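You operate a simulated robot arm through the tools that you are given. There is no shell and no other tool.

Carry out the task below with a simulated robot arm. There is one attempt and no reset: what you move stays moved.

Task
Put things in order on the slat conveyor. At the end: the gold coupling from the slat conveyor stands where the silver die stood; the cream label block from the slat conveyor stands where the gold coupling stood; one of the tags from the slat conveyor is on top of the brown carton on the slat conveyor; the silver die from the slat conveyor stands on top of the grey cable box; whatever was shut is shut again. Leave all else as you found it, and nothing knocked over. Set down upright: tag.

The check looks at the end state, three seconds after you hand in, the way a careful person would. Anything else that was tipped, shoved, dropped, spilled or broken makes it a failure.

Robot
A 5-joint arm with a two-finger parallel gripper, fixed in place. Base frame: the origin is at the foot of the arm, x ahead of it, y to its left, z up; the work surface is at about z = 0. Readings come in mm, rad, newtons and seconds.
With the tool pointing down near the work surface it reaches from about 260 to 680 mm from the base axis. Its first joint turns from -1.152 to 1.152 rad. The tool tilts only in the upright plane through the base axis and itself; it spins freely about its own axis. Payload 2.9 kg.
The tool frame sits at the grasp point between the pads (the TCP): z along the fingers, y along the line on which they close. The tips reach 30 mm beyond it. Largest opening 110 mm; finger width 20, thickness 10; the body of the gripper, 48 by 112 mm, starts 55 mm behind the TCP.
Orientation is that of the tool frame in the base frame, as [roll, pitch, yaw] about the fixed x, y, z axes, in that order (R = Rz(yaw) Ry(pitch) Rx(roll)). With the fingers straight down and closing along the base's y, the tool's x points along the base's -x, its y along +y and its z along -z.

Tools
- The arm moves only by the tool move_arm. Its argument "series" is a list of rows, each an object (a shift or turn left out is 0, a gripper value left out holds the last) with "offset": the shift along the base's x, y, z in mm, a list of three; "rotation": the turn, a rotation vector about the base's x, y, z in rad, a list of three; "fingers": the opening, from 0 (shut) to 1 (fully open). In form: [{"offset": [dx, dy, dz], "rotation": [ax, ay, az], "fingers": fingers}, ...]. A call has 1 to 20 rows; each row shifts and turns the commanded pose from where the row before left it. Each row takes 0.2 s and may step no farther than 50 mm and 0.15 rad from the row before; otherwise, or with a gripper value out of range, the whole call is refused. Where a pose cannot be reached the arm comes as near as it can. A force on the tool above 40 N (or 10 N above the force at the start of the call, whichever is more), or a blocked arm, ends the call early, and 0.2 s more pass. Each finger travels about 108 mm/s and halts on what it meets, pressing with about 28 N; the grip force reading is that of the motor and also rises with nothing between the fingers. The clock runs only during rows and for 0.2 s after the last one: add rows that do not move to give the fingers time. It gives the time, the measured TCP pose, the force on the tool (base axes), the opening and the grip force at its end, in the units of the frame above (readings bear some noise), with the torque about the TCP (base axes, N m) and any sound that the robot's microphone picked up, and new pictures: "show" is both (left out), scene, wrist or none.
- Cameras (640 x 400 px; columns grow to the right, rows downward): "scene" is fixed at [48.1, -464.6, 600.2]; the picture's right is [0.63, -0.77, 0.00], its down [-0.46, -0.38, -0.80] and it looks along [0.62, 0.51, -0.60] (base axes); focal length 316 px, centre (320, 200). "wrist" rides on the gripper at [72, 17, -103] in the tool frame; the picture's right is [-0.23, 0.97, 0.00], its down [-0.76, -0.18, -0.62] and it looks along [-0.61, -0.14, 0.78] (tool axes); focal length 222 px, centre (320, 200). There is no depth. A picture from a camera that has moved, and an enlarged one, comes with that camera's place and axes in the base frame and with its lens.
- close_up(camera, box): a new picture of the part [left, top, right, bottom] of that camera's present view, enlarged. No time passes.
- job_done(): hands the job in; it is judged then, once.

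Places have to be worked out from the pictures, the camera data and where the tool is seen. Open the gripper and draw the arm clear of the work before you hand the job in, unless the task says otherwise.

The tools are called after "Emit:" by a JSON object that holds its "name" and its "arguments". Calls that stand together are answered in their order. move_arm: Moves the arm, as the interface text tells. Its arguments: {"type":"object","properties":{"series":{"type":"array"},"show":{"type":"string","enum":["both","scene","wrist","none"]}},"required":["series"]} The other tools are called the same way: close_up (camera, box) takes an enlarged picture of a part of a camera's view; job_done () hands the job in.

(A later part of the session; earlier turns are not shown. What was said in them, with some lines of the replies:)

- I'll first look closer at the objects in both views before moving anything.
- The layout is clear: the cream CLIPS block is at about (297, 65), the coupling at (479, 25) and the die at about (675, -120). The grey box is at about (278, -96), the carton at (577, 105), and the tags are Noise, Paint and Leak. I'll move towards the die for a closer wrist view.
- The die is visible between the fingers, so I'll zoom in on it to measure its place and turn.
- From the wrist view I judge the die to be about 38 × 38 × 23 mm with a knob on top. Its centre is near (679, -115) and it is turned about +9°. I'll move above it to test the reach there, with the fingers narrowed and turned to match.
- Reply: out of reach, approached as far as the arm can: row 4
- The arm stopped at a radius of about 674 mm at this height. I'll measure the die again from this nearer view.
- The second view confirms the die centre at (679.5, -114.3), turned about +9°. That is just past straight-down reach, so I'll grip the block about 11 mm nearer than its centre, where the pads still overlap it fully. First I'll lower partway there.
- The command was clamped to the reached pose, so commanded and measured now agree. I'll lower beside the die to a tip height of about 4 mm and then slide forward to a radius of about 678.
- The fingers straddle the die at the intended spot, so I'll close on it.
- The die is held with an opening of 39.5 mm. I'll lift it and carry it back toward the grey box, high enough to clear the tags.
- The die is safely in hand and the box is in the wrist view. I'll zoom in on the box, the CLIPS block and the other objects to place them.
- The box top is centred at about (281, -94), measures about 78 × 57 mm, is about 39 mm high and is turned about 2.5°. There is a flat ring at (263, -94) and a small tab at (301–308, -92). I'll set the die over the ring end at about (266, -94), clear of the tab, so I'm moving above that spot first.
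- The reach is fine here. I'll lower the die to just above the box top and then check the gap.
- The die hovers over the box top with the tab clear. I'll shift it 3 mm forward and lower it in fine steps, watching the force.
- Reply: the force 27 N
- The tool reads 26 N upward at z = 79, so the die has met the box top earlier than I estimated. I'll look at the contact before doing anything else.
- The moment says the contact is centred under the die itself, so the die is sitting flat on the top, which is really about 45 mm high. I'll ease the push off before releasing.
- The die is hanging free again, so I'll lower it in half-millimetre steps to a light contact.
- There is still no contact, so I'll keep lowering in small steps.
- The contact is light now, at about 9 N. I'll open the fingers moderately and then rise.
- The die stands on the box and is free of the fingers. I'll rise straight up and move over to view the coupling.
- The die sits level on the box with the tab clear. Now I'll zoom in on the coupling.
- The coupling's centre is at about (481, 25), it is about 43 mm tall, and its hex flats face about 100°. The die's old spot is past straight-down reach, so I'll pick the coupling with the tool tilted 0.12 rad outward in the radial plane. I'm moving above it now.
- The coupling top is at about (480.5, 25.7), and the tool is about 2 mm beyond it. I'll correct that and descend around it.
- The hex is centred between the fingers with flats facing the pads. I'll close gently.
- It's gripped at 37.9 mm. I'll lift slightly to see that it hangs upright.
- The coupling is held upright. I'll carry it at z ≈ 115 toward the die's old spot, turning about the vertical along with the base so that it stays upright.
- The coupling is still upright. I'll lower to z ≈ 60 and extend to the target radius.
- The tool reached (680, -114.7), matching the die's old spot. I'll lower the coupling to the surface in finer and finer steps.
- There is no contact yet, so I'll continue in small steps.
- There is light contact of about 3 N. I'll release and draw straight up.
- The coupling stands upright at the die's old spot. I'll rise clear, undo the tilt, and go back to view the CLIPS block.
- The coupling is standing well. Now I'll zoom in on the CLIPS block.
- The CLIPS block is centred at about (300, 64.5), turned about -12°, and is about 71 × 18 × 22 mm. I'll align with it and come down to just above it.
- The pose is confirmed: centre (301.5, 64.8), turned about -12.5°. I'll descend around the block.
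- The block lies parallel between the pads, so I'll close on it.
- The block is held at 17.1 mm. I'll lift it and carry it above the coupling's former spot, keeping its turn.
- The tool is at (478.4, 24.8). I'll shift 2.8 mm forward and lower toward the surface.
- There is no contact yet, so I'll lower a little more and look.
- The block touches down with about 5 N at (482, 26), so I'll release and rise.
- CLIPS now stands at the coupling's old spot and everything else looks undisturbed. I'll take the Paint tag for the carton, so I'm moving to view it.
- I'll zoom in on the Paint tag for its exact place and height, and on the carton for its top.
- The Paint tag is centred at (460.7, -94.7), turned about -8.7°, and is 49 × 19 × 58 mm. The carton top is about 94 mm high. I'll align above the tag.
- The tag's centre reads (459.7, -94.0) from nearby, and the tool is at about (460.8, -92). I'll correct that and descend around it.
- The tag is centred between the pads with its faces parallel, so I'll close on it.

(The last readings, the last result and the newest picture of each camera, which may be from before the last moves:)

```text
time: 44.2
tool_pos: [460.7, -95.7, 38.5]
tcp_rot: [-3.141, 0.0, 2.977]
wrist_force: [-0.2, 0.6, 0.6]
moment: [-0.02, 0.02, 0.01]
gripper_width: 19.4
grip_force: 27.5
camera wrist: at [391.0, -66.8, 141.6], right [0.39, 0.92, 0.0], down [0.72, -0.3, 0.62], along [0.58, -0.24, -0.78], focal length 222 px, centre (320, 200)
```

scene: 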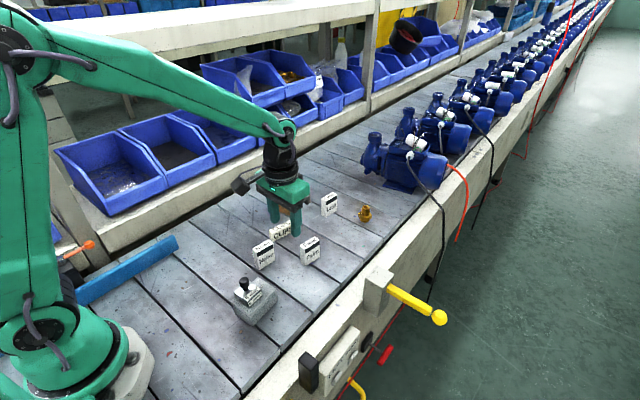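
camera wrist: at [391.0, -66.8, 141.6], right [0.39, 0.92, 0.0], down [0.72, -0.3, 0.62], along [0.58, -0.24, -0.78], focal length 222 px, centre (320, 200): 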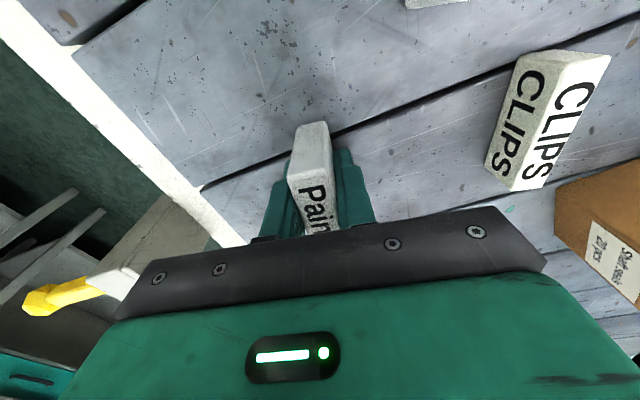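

The tag is held at 19.4 mm. I'll lift it well above everything and move in front of the carton to view its top.

Emit:
{"name": "move_arm", "arguments": {"series": [{"offset": [0, 0, 15]}, {"offset": [0, 0, 45]}, {"offset": [0, 0, 50]}, {"offset": [0, 0, 50]}, {"offset": [2, 46, 0], "rotation": [0, 0, 0.085]}, {"offset": [2, 46, 0], "rotation": [0, 0, 0.085]}, {"offset": [2, 46, 0], "rotation": [0, 0, 0.085]}, {"offset": [2, 46, 0], "rotation": [0, 0, 0.085]}, {}, {}]}}

Emit:
{"name": "close_up", "arguments": {"camera": "wrist", "box": [260, 80, 440, 240]}}

Emit:
{"name": "close_up", "arguments": {"camera": "scene", "box": [240, 140, 390, 280]}}

```text
time: 46.4
tool_pos: [466.1, 87.2, 198.8]
tcp_rot: [-3.142, 0.001, -2.968]
wrist_force: [-0.4, 0.4, -0.3]
moment: [-0.03, -0.03, -0.01]
gripper_width: 19.3
grip_force: 28.1
camera wrist: at [390.5, 93.0, 301.0], right [0.06, 1.0, 0.0], down [0.78, -0.04, 0.62], along [0.62, -0.03, -0.78], focal length 222 px, centre (320, 200)
```

scene: 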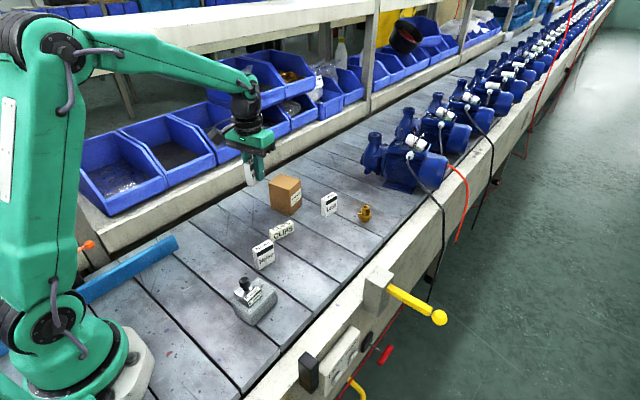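
wrist: 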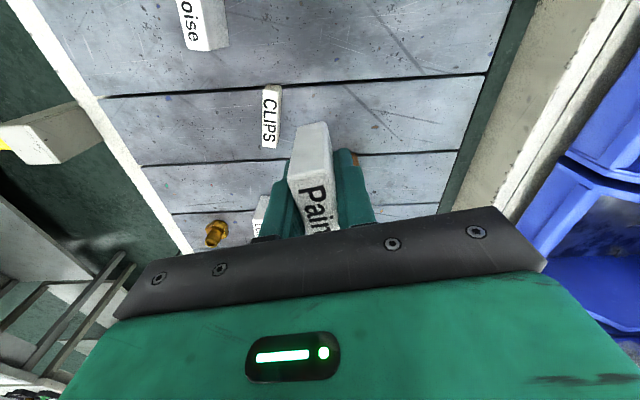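

```text
2.50 times, centred on (350, 160) of wrist
camera zoom: at [390.5, 93.0, 301.0], right [0.06, 1.0, 0.0], down [0.78, -0.04, 0.62], along [0.62, -0.03, -0.78], focal length 555 px, centre (245, 300)
```

zoom: 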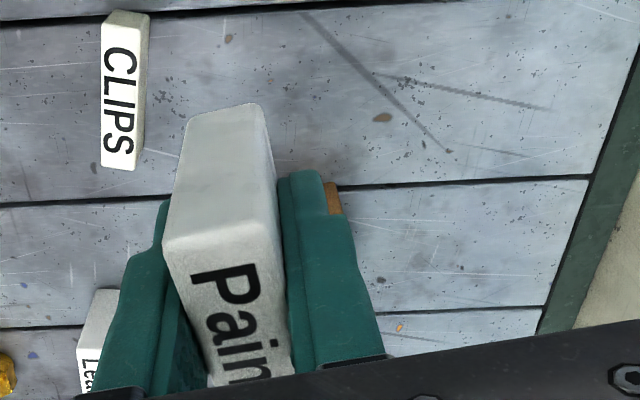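

```text
2.86 times, centred on (315, 210) of scene
camera zoom: at [48.1, -464.6, 600.2], right [0.63, -0.77, 0.0], down [-0.46, -0.38, -0.8], along [0.62, 0.51, -0.6], focal length 904 px, centre (334, 171)
```

zoom: 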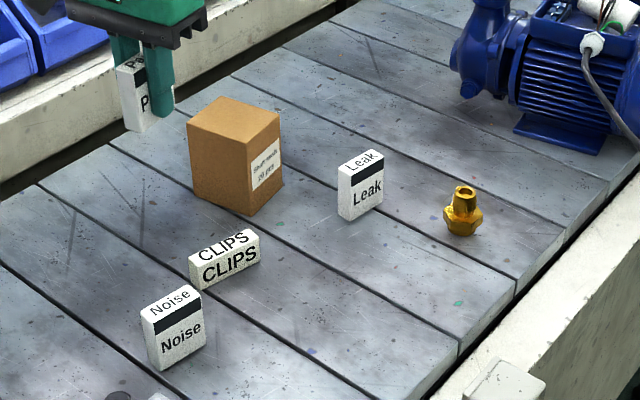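

The held tag blocks the carton in the wrist view, so I'll shift sideways to see its top.

Emit:
{"name": "move_arm", "arguments": {"series": [{"offset": [0, -40, 0]}, {"offset": [0, -35, 0]}, {}], "show": "wrist"}}

Emit:
{"name": "close_up", "arguments": {"camera": "wrist", "box": [360, 120, 480, 220]}}

Emit:
{"name": "close_up", "arguments": {"camera": "scene", "box": [260, 165, 316, 220]}}

```text
time: 47.2
tool_pos: [467.3, 13.6, 198.2]
tcp_rot: [-3.141, 0.0, -2.967]
wrist_force: [-0.8, 0.4, -1.1]
moment: [-0.01, -0.02, -0.03]
gripper_width: 19.3
grip_force: 28.3
camera wrist: at [392.2, 18.7, 300.9], right [0.06, 1.0, 0.0], down [0.78, -0.04, 0.62], along [0.62, -0.03, -0.78], focal length 222 px, centre (320, 200)
```

wrist: 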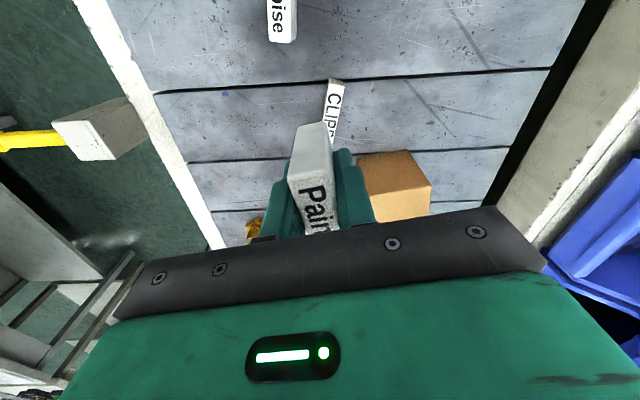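

```text
4.00 times, centred on (420, 170) of wrist
camera zoom: at [392.2, 18.7, 300.9], right [0.06, 1.0, 0.0], down [0.78, -0.04, 0.62], along [0.62, -0.03, -0.78], focal length 888 px, centre (-80, 320)
```

zoom: 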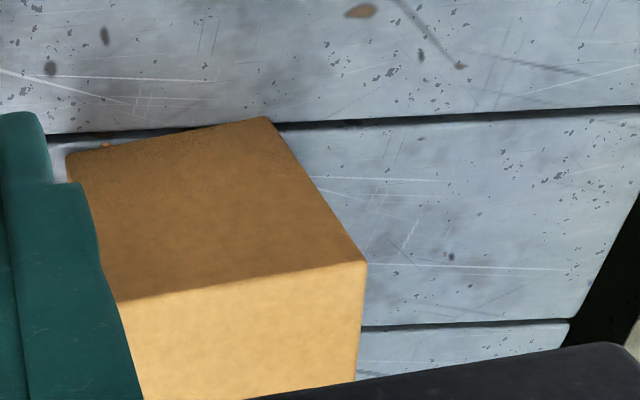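

```text
7.27 times, centred on (288, 192) of scene
camera zoom: at [48.1, -464.6, 600.2], right [0.63, -0.77, 0.0], down [-0.46, -0.38, -0.8], along [0.62, 0.51, -0.6], focal length 2301 px, centre (553, 254)
```

zoom: 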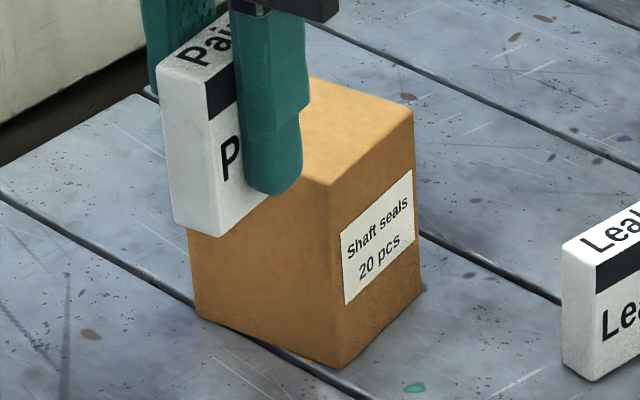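

The carton top is centred at about (580.5, 105.7), is about 93 mm high and is turned about 10°. I'll carry the tag over its centre and come down to about 8 mm above it.

Emit:
{"name": "move_arm", "arguments": {"series": [{"offset": [28.6, 22.9, 0]}, {"offset": [28.6, 22.9, 0]}, {"offset": [28.6, 22.9, 0]}, {"offset": [28.6, 22.9, 0]}, {"offset": [0, 0, -30]}, {"offset": [0, 0, -28]}, {}]}}

Emit:
{"name": "close_up", "arguments": {"camera": "wrist", "box": [220, 80, 440, 240]}}

Emit:
{"name": "close_up", "arguments": {"camera": "scene", "box": [250, 140, 330, 220]}}

```text
time: 48.8
tool_pos: [581.1, 106.1, 141.9]
tcp_rot: [3.141, 0.0, -2.969]
wrist_force: [0.1, 0.5, 0.0]
moment: [0.0, -0.02, 0.01]
gripper_width: 19.3
grip_force: 28.1
camera wrist: at [506.4, 109.8, 245.1], right [0.06, 1.0, 0.0], down [0.78, -0.04, 0.62], along [0.62, -0.03, -0.78], focal length 222 px, centre (320, 200)
```

scene: 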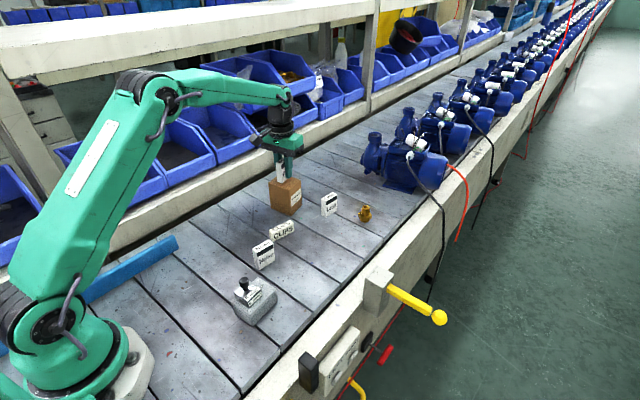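
wrist: 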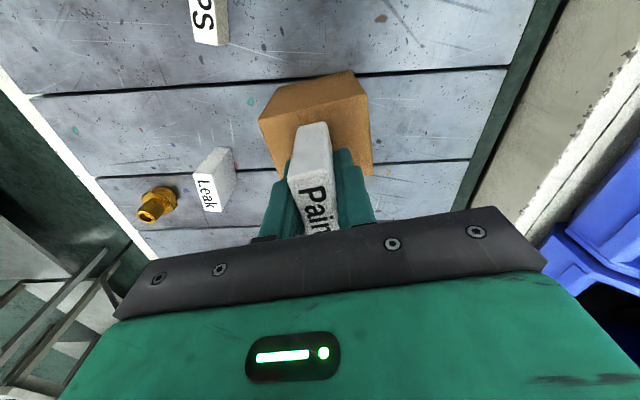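

```text
2.50 times, centred on (330, 160) of wrist
camera zoom: at [506.4, 109.8, 245.1], right [0.06, 1.0, 0.0], down [0.78, -0.04, 0.62], along [0.62, -0.03, -0.78], focal length 555 px, centre (295, 300)
```

zoom: 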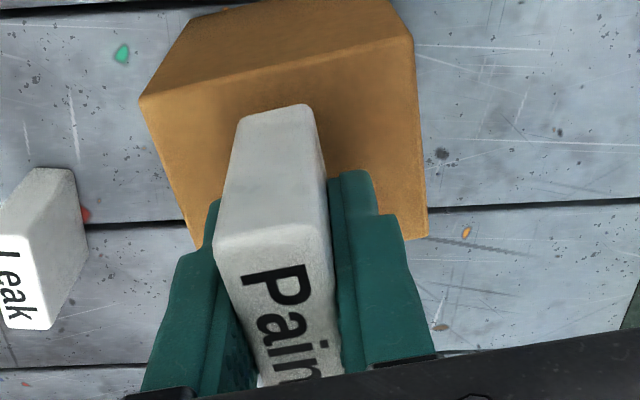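

```text
5.00 times, centred on (290, 180) of scene
camera zoom: at [48.1, -464.6, 600.2], right [0.63, -0.77, 0.0], down [-0.46, -0.38, -0.8], along [0.62, 0.51, -0.6], focal length 1582 px, centre (470, 300)
```

zoom: 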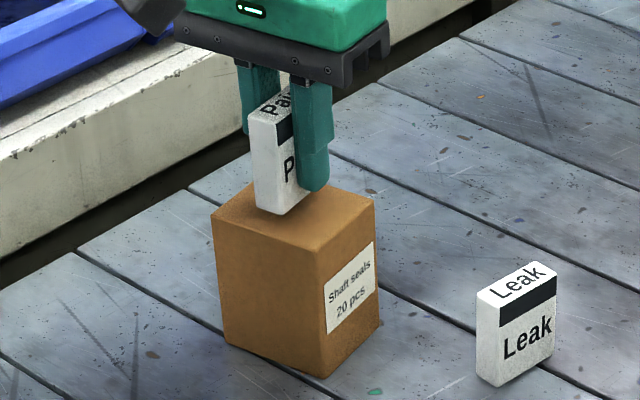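

The tag is centred over the carton top. I'll lower it in small steps to contact.

Emit:
{"name": "move_arm", "arguments": {"series": [{"offset": [0, 0, -5]}, {"offset": [0, 0, -2.5]}, {}], "show": "none"}}

Emit:
{"name": "move_arm", "arguments": {"series": [{"offset": [0, 0, -0.8]}, {}], "show": "none"}}

Emit:
{"name": "move_arm", "arguments": {"series": [{"offset": [0, 0, -0.7]}, {}], "show": "none"}}

```text
time: 49.6
tool_pos: [581.6, 104.5, 133.1]
tcp_rot: [-3.14, 0.002, -2.969]
wrist_force: [0.0, -0.1, 0.0]
moment: [0.0, 0.0, 0.02]
gripper_width: 19.0
grip_force: 28.4
```

```text
time: 50.2
tool_pos: [582.4, 104.5, 133.7]
tcp_rot: [3.141, 0.001, -2.967]
wrist_force: [-1.9, 1.0, 7.8]
moment: [0.02, 0.07, 0.01]
gripper_width: 19.1
grip_force: 28.1
```

```text
time: 50.8
tool_pos: [582.6, 104.2, 133.3]
tcp_rot: [3.141, 0.003, -2.968]
wrist_force: [-2.4, 1.4, 15.7]
moment: [0.03, 0.19, 0.04]
gripper_width: 19.2
grip_force: 28.3
```

The tag has touched down, so I'll ease off slightly and release.

Emit:
{"name": "move_arm", "arguments": {"series": [{"offset": [0, 0, 0.8]}, {}, {"fingers": 0.22}, {"fingers": 0.28}, {"fingers": 0.36}, {}]}}

Emit:
{"name": "close_up", "arguments": {"camera": "scene", "box": [250, 140, 330, 220]}}

Emit:
{"name": "close_up", "arguments": {"camera": "wrist", "box": [220, 80, 440, 240]}}

```text
time: 52.2
tool_pos: [582.8, 105.2, 132.8]
tcp_rot: [-3.141, 0.0, -2.97]
wrist_force: [0.2, -0.1, 0.0]
moment: [0.0, -0.02, 0.0]
gripper_width: 39.3
grip_force: 0.0
camera wrist: at [507.3, 109.2, 235.4], right [0.06, 1.0, 0.0], down [0.78, -0.04, 0.62], along [0.62, -0.03, -0.78], focal length 222 px, centre (320, 200)
```

scene: 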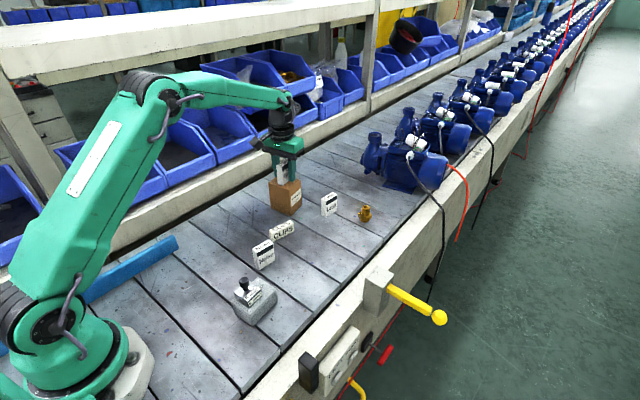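
wrist: 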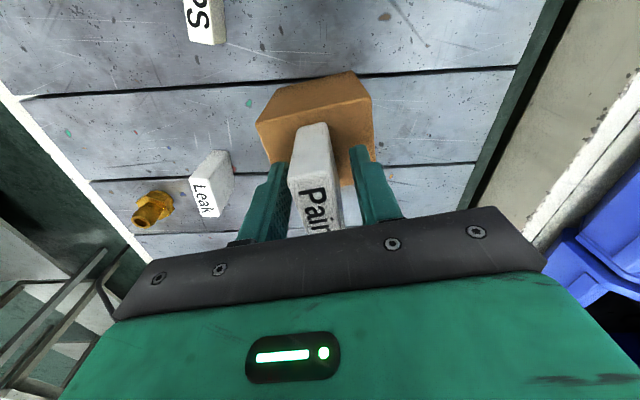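

```text
5.00 times, centred on (290, 180) of scene
camera zoom: at [48.1, -464.6, 600.2], right [0.63, -0.77, 0.0], down [-0.46, -0.38, -0.8], along [0.62, 0.51, -0.6], focal length 1582 px, centre (470, 300)
```

zoom: 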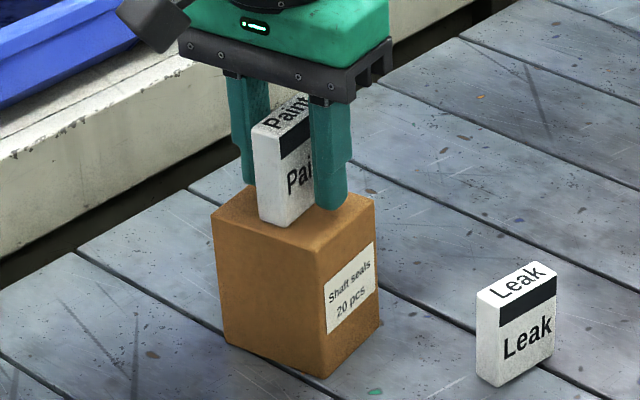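

```text
2.50 times, centred on (330, 160) of wrist
camera zoom: at [507.3, 109.2, 235.4], right [0.06, 1.0, 0.0], down [0.78, -0.04, 0.62], along [0.62, -0.03, -0.78], focal length 555 px, centre (295, 300)
```

zoom: 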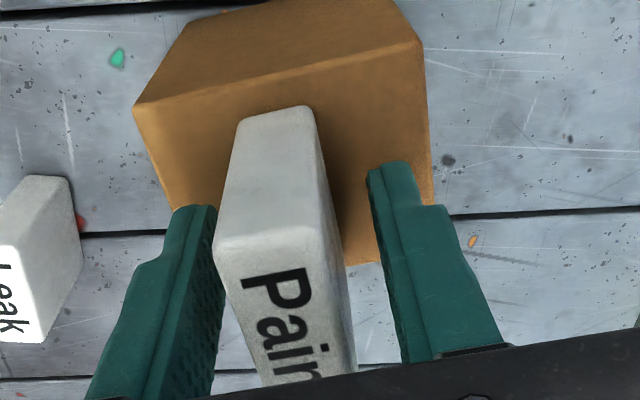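

The tag stands upright on the carton. I'll rise straight up and draw the arm back to its starting area.

Emit:
{"name": "move_arm", "arguments": {"series": [{"offset": [0, 0, 15]}, {"offset": [0, 0, 35]}, {"offset": [0, 0, 45]}, {"offset": [-35, -20, 25], "fingers": 1.0}, {"offset": [-40, -25, 15], "rotation": [0, 0, -0.06]}, {"offset": [-40, -25, 15], "rotation": [0, 0, -0.06]}, {"offset": [-40, -25, 15], "rotation": [0, 0, -0.06]}, {"offset": [-14, -10, 15]}, {}, {}]}}

Emit:
{"name": "close_up", "arguments": {"camera": "scene", "box": [200, 160, 400, 330]}}

Emit:
{"name": "close_up", "arguments": {"camera": "scene", "box": [250, 150, 330, 220]}}

Emit:
{"name": "close_up", "arguments": {"camera": "scene", "box": [215, 255, 295, 330]}}

```text
time: 54.4
tool_pos: [414.0, -2.5, 312.2]
tcp_rot: [3.141, 0.0, 3.135]
wrist_force: [0.4, 0.8, -0.9]
moment: [0.0, -0.02, -0.04]
gripper_width: 110.0
grip_force: 0.1
camera wrist: at [341.0, 16.1, 415.5], right [0.23, 0.97, 0.0], down [0.76, -0.18, 0.62], along [0.61, -0.15, -0.78], focal length 222 px, centre (320, 200)
```

scene: 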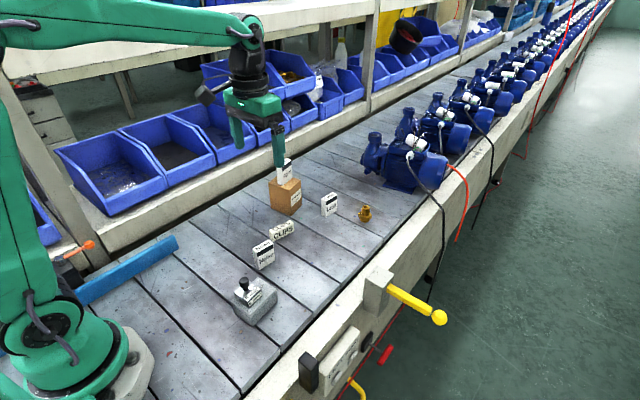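
wrist: 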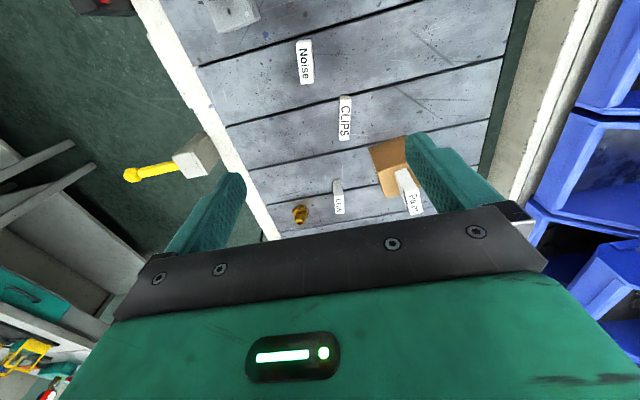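

```text
2.35 times, centred on (300, 245) of scene
camera zoom: at [48.1, -464.6, 600.2], right [0.63, -0.77, 0.0], down [-0.46, -0.38, -0.8], along [0.62, 0.51, -0.6], focal length 744 px, centre (367, 94)
```

zoom: 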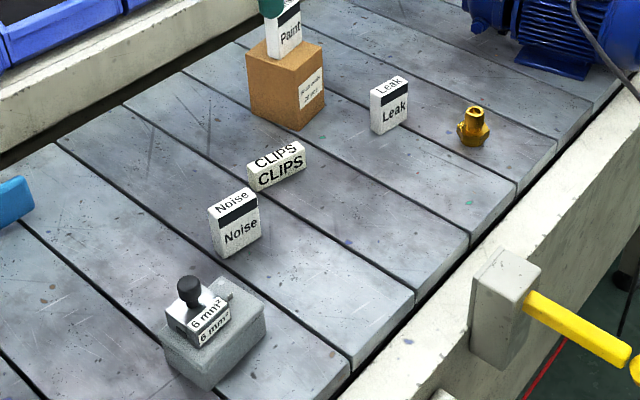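

```text
5.71 times, centred on (290, 185) of scene
camera zoom: at [48.1, -464.6, 600.2], right [0.63, -0.77, 0.0], down [-0.46, -0.38, -0.8], along [0.62, 0.51, -0.6], focal length 1808 px, centre (491, 286)
```

zoom: 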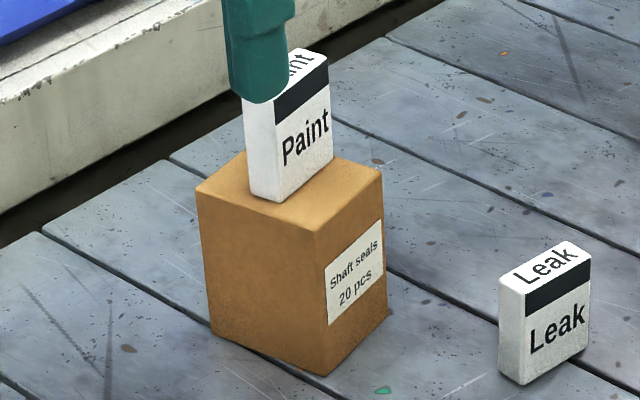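

```text
5.33 times, centred on (255, 292) of scene
camera zoom: at [48.1, -464.6, 600.2], right [0.63, -0.77, 0.0], down [-0.46, -0.38, -0.8], along [0.62, 0.51, -0.6], focal length 1687 px, centre (667, -293)
```

zoom: 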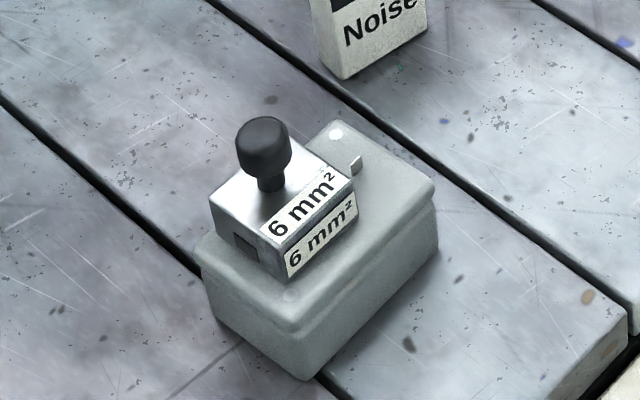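

Everything is in place: the die is on the grey box, the coupling is on the die's old spot, CLIPS is on the coupling's old spot, and the Paint tag stands upright on the carton. The carton, box, Noise and Leak have not moved, nothing was opened, and the gripper is open and clear, so I'm handing in.

Emit:
{"name": "job_done", "arguments": {}}

```text
The job is handed in.
```

I've finished the rearrangement and handed it in. I haven't seen the check's result. The last pictures showed everything standing and nothing knocked over:

- **Silver die:** it sits level on top of the grey cable box, over the ring and clear of the small tab on the lid.
- **Gold coupling:** it stands upright where the die stood, within about 2 mm by my readings.
- **Cream label block (CLIPS):** it stands where the coupling stood, also within about 2 mm, and still faces the way it did before.
- **Tag:** I used the Paint tag. It stands upright in the middle of the brown carton's top.

The carton and grey box are where they were at the start, and I did not touch the Noise and Leak tags. I opened nothing, so nothing needed shutting again. The gripper is open and the arm is back near its starting position.
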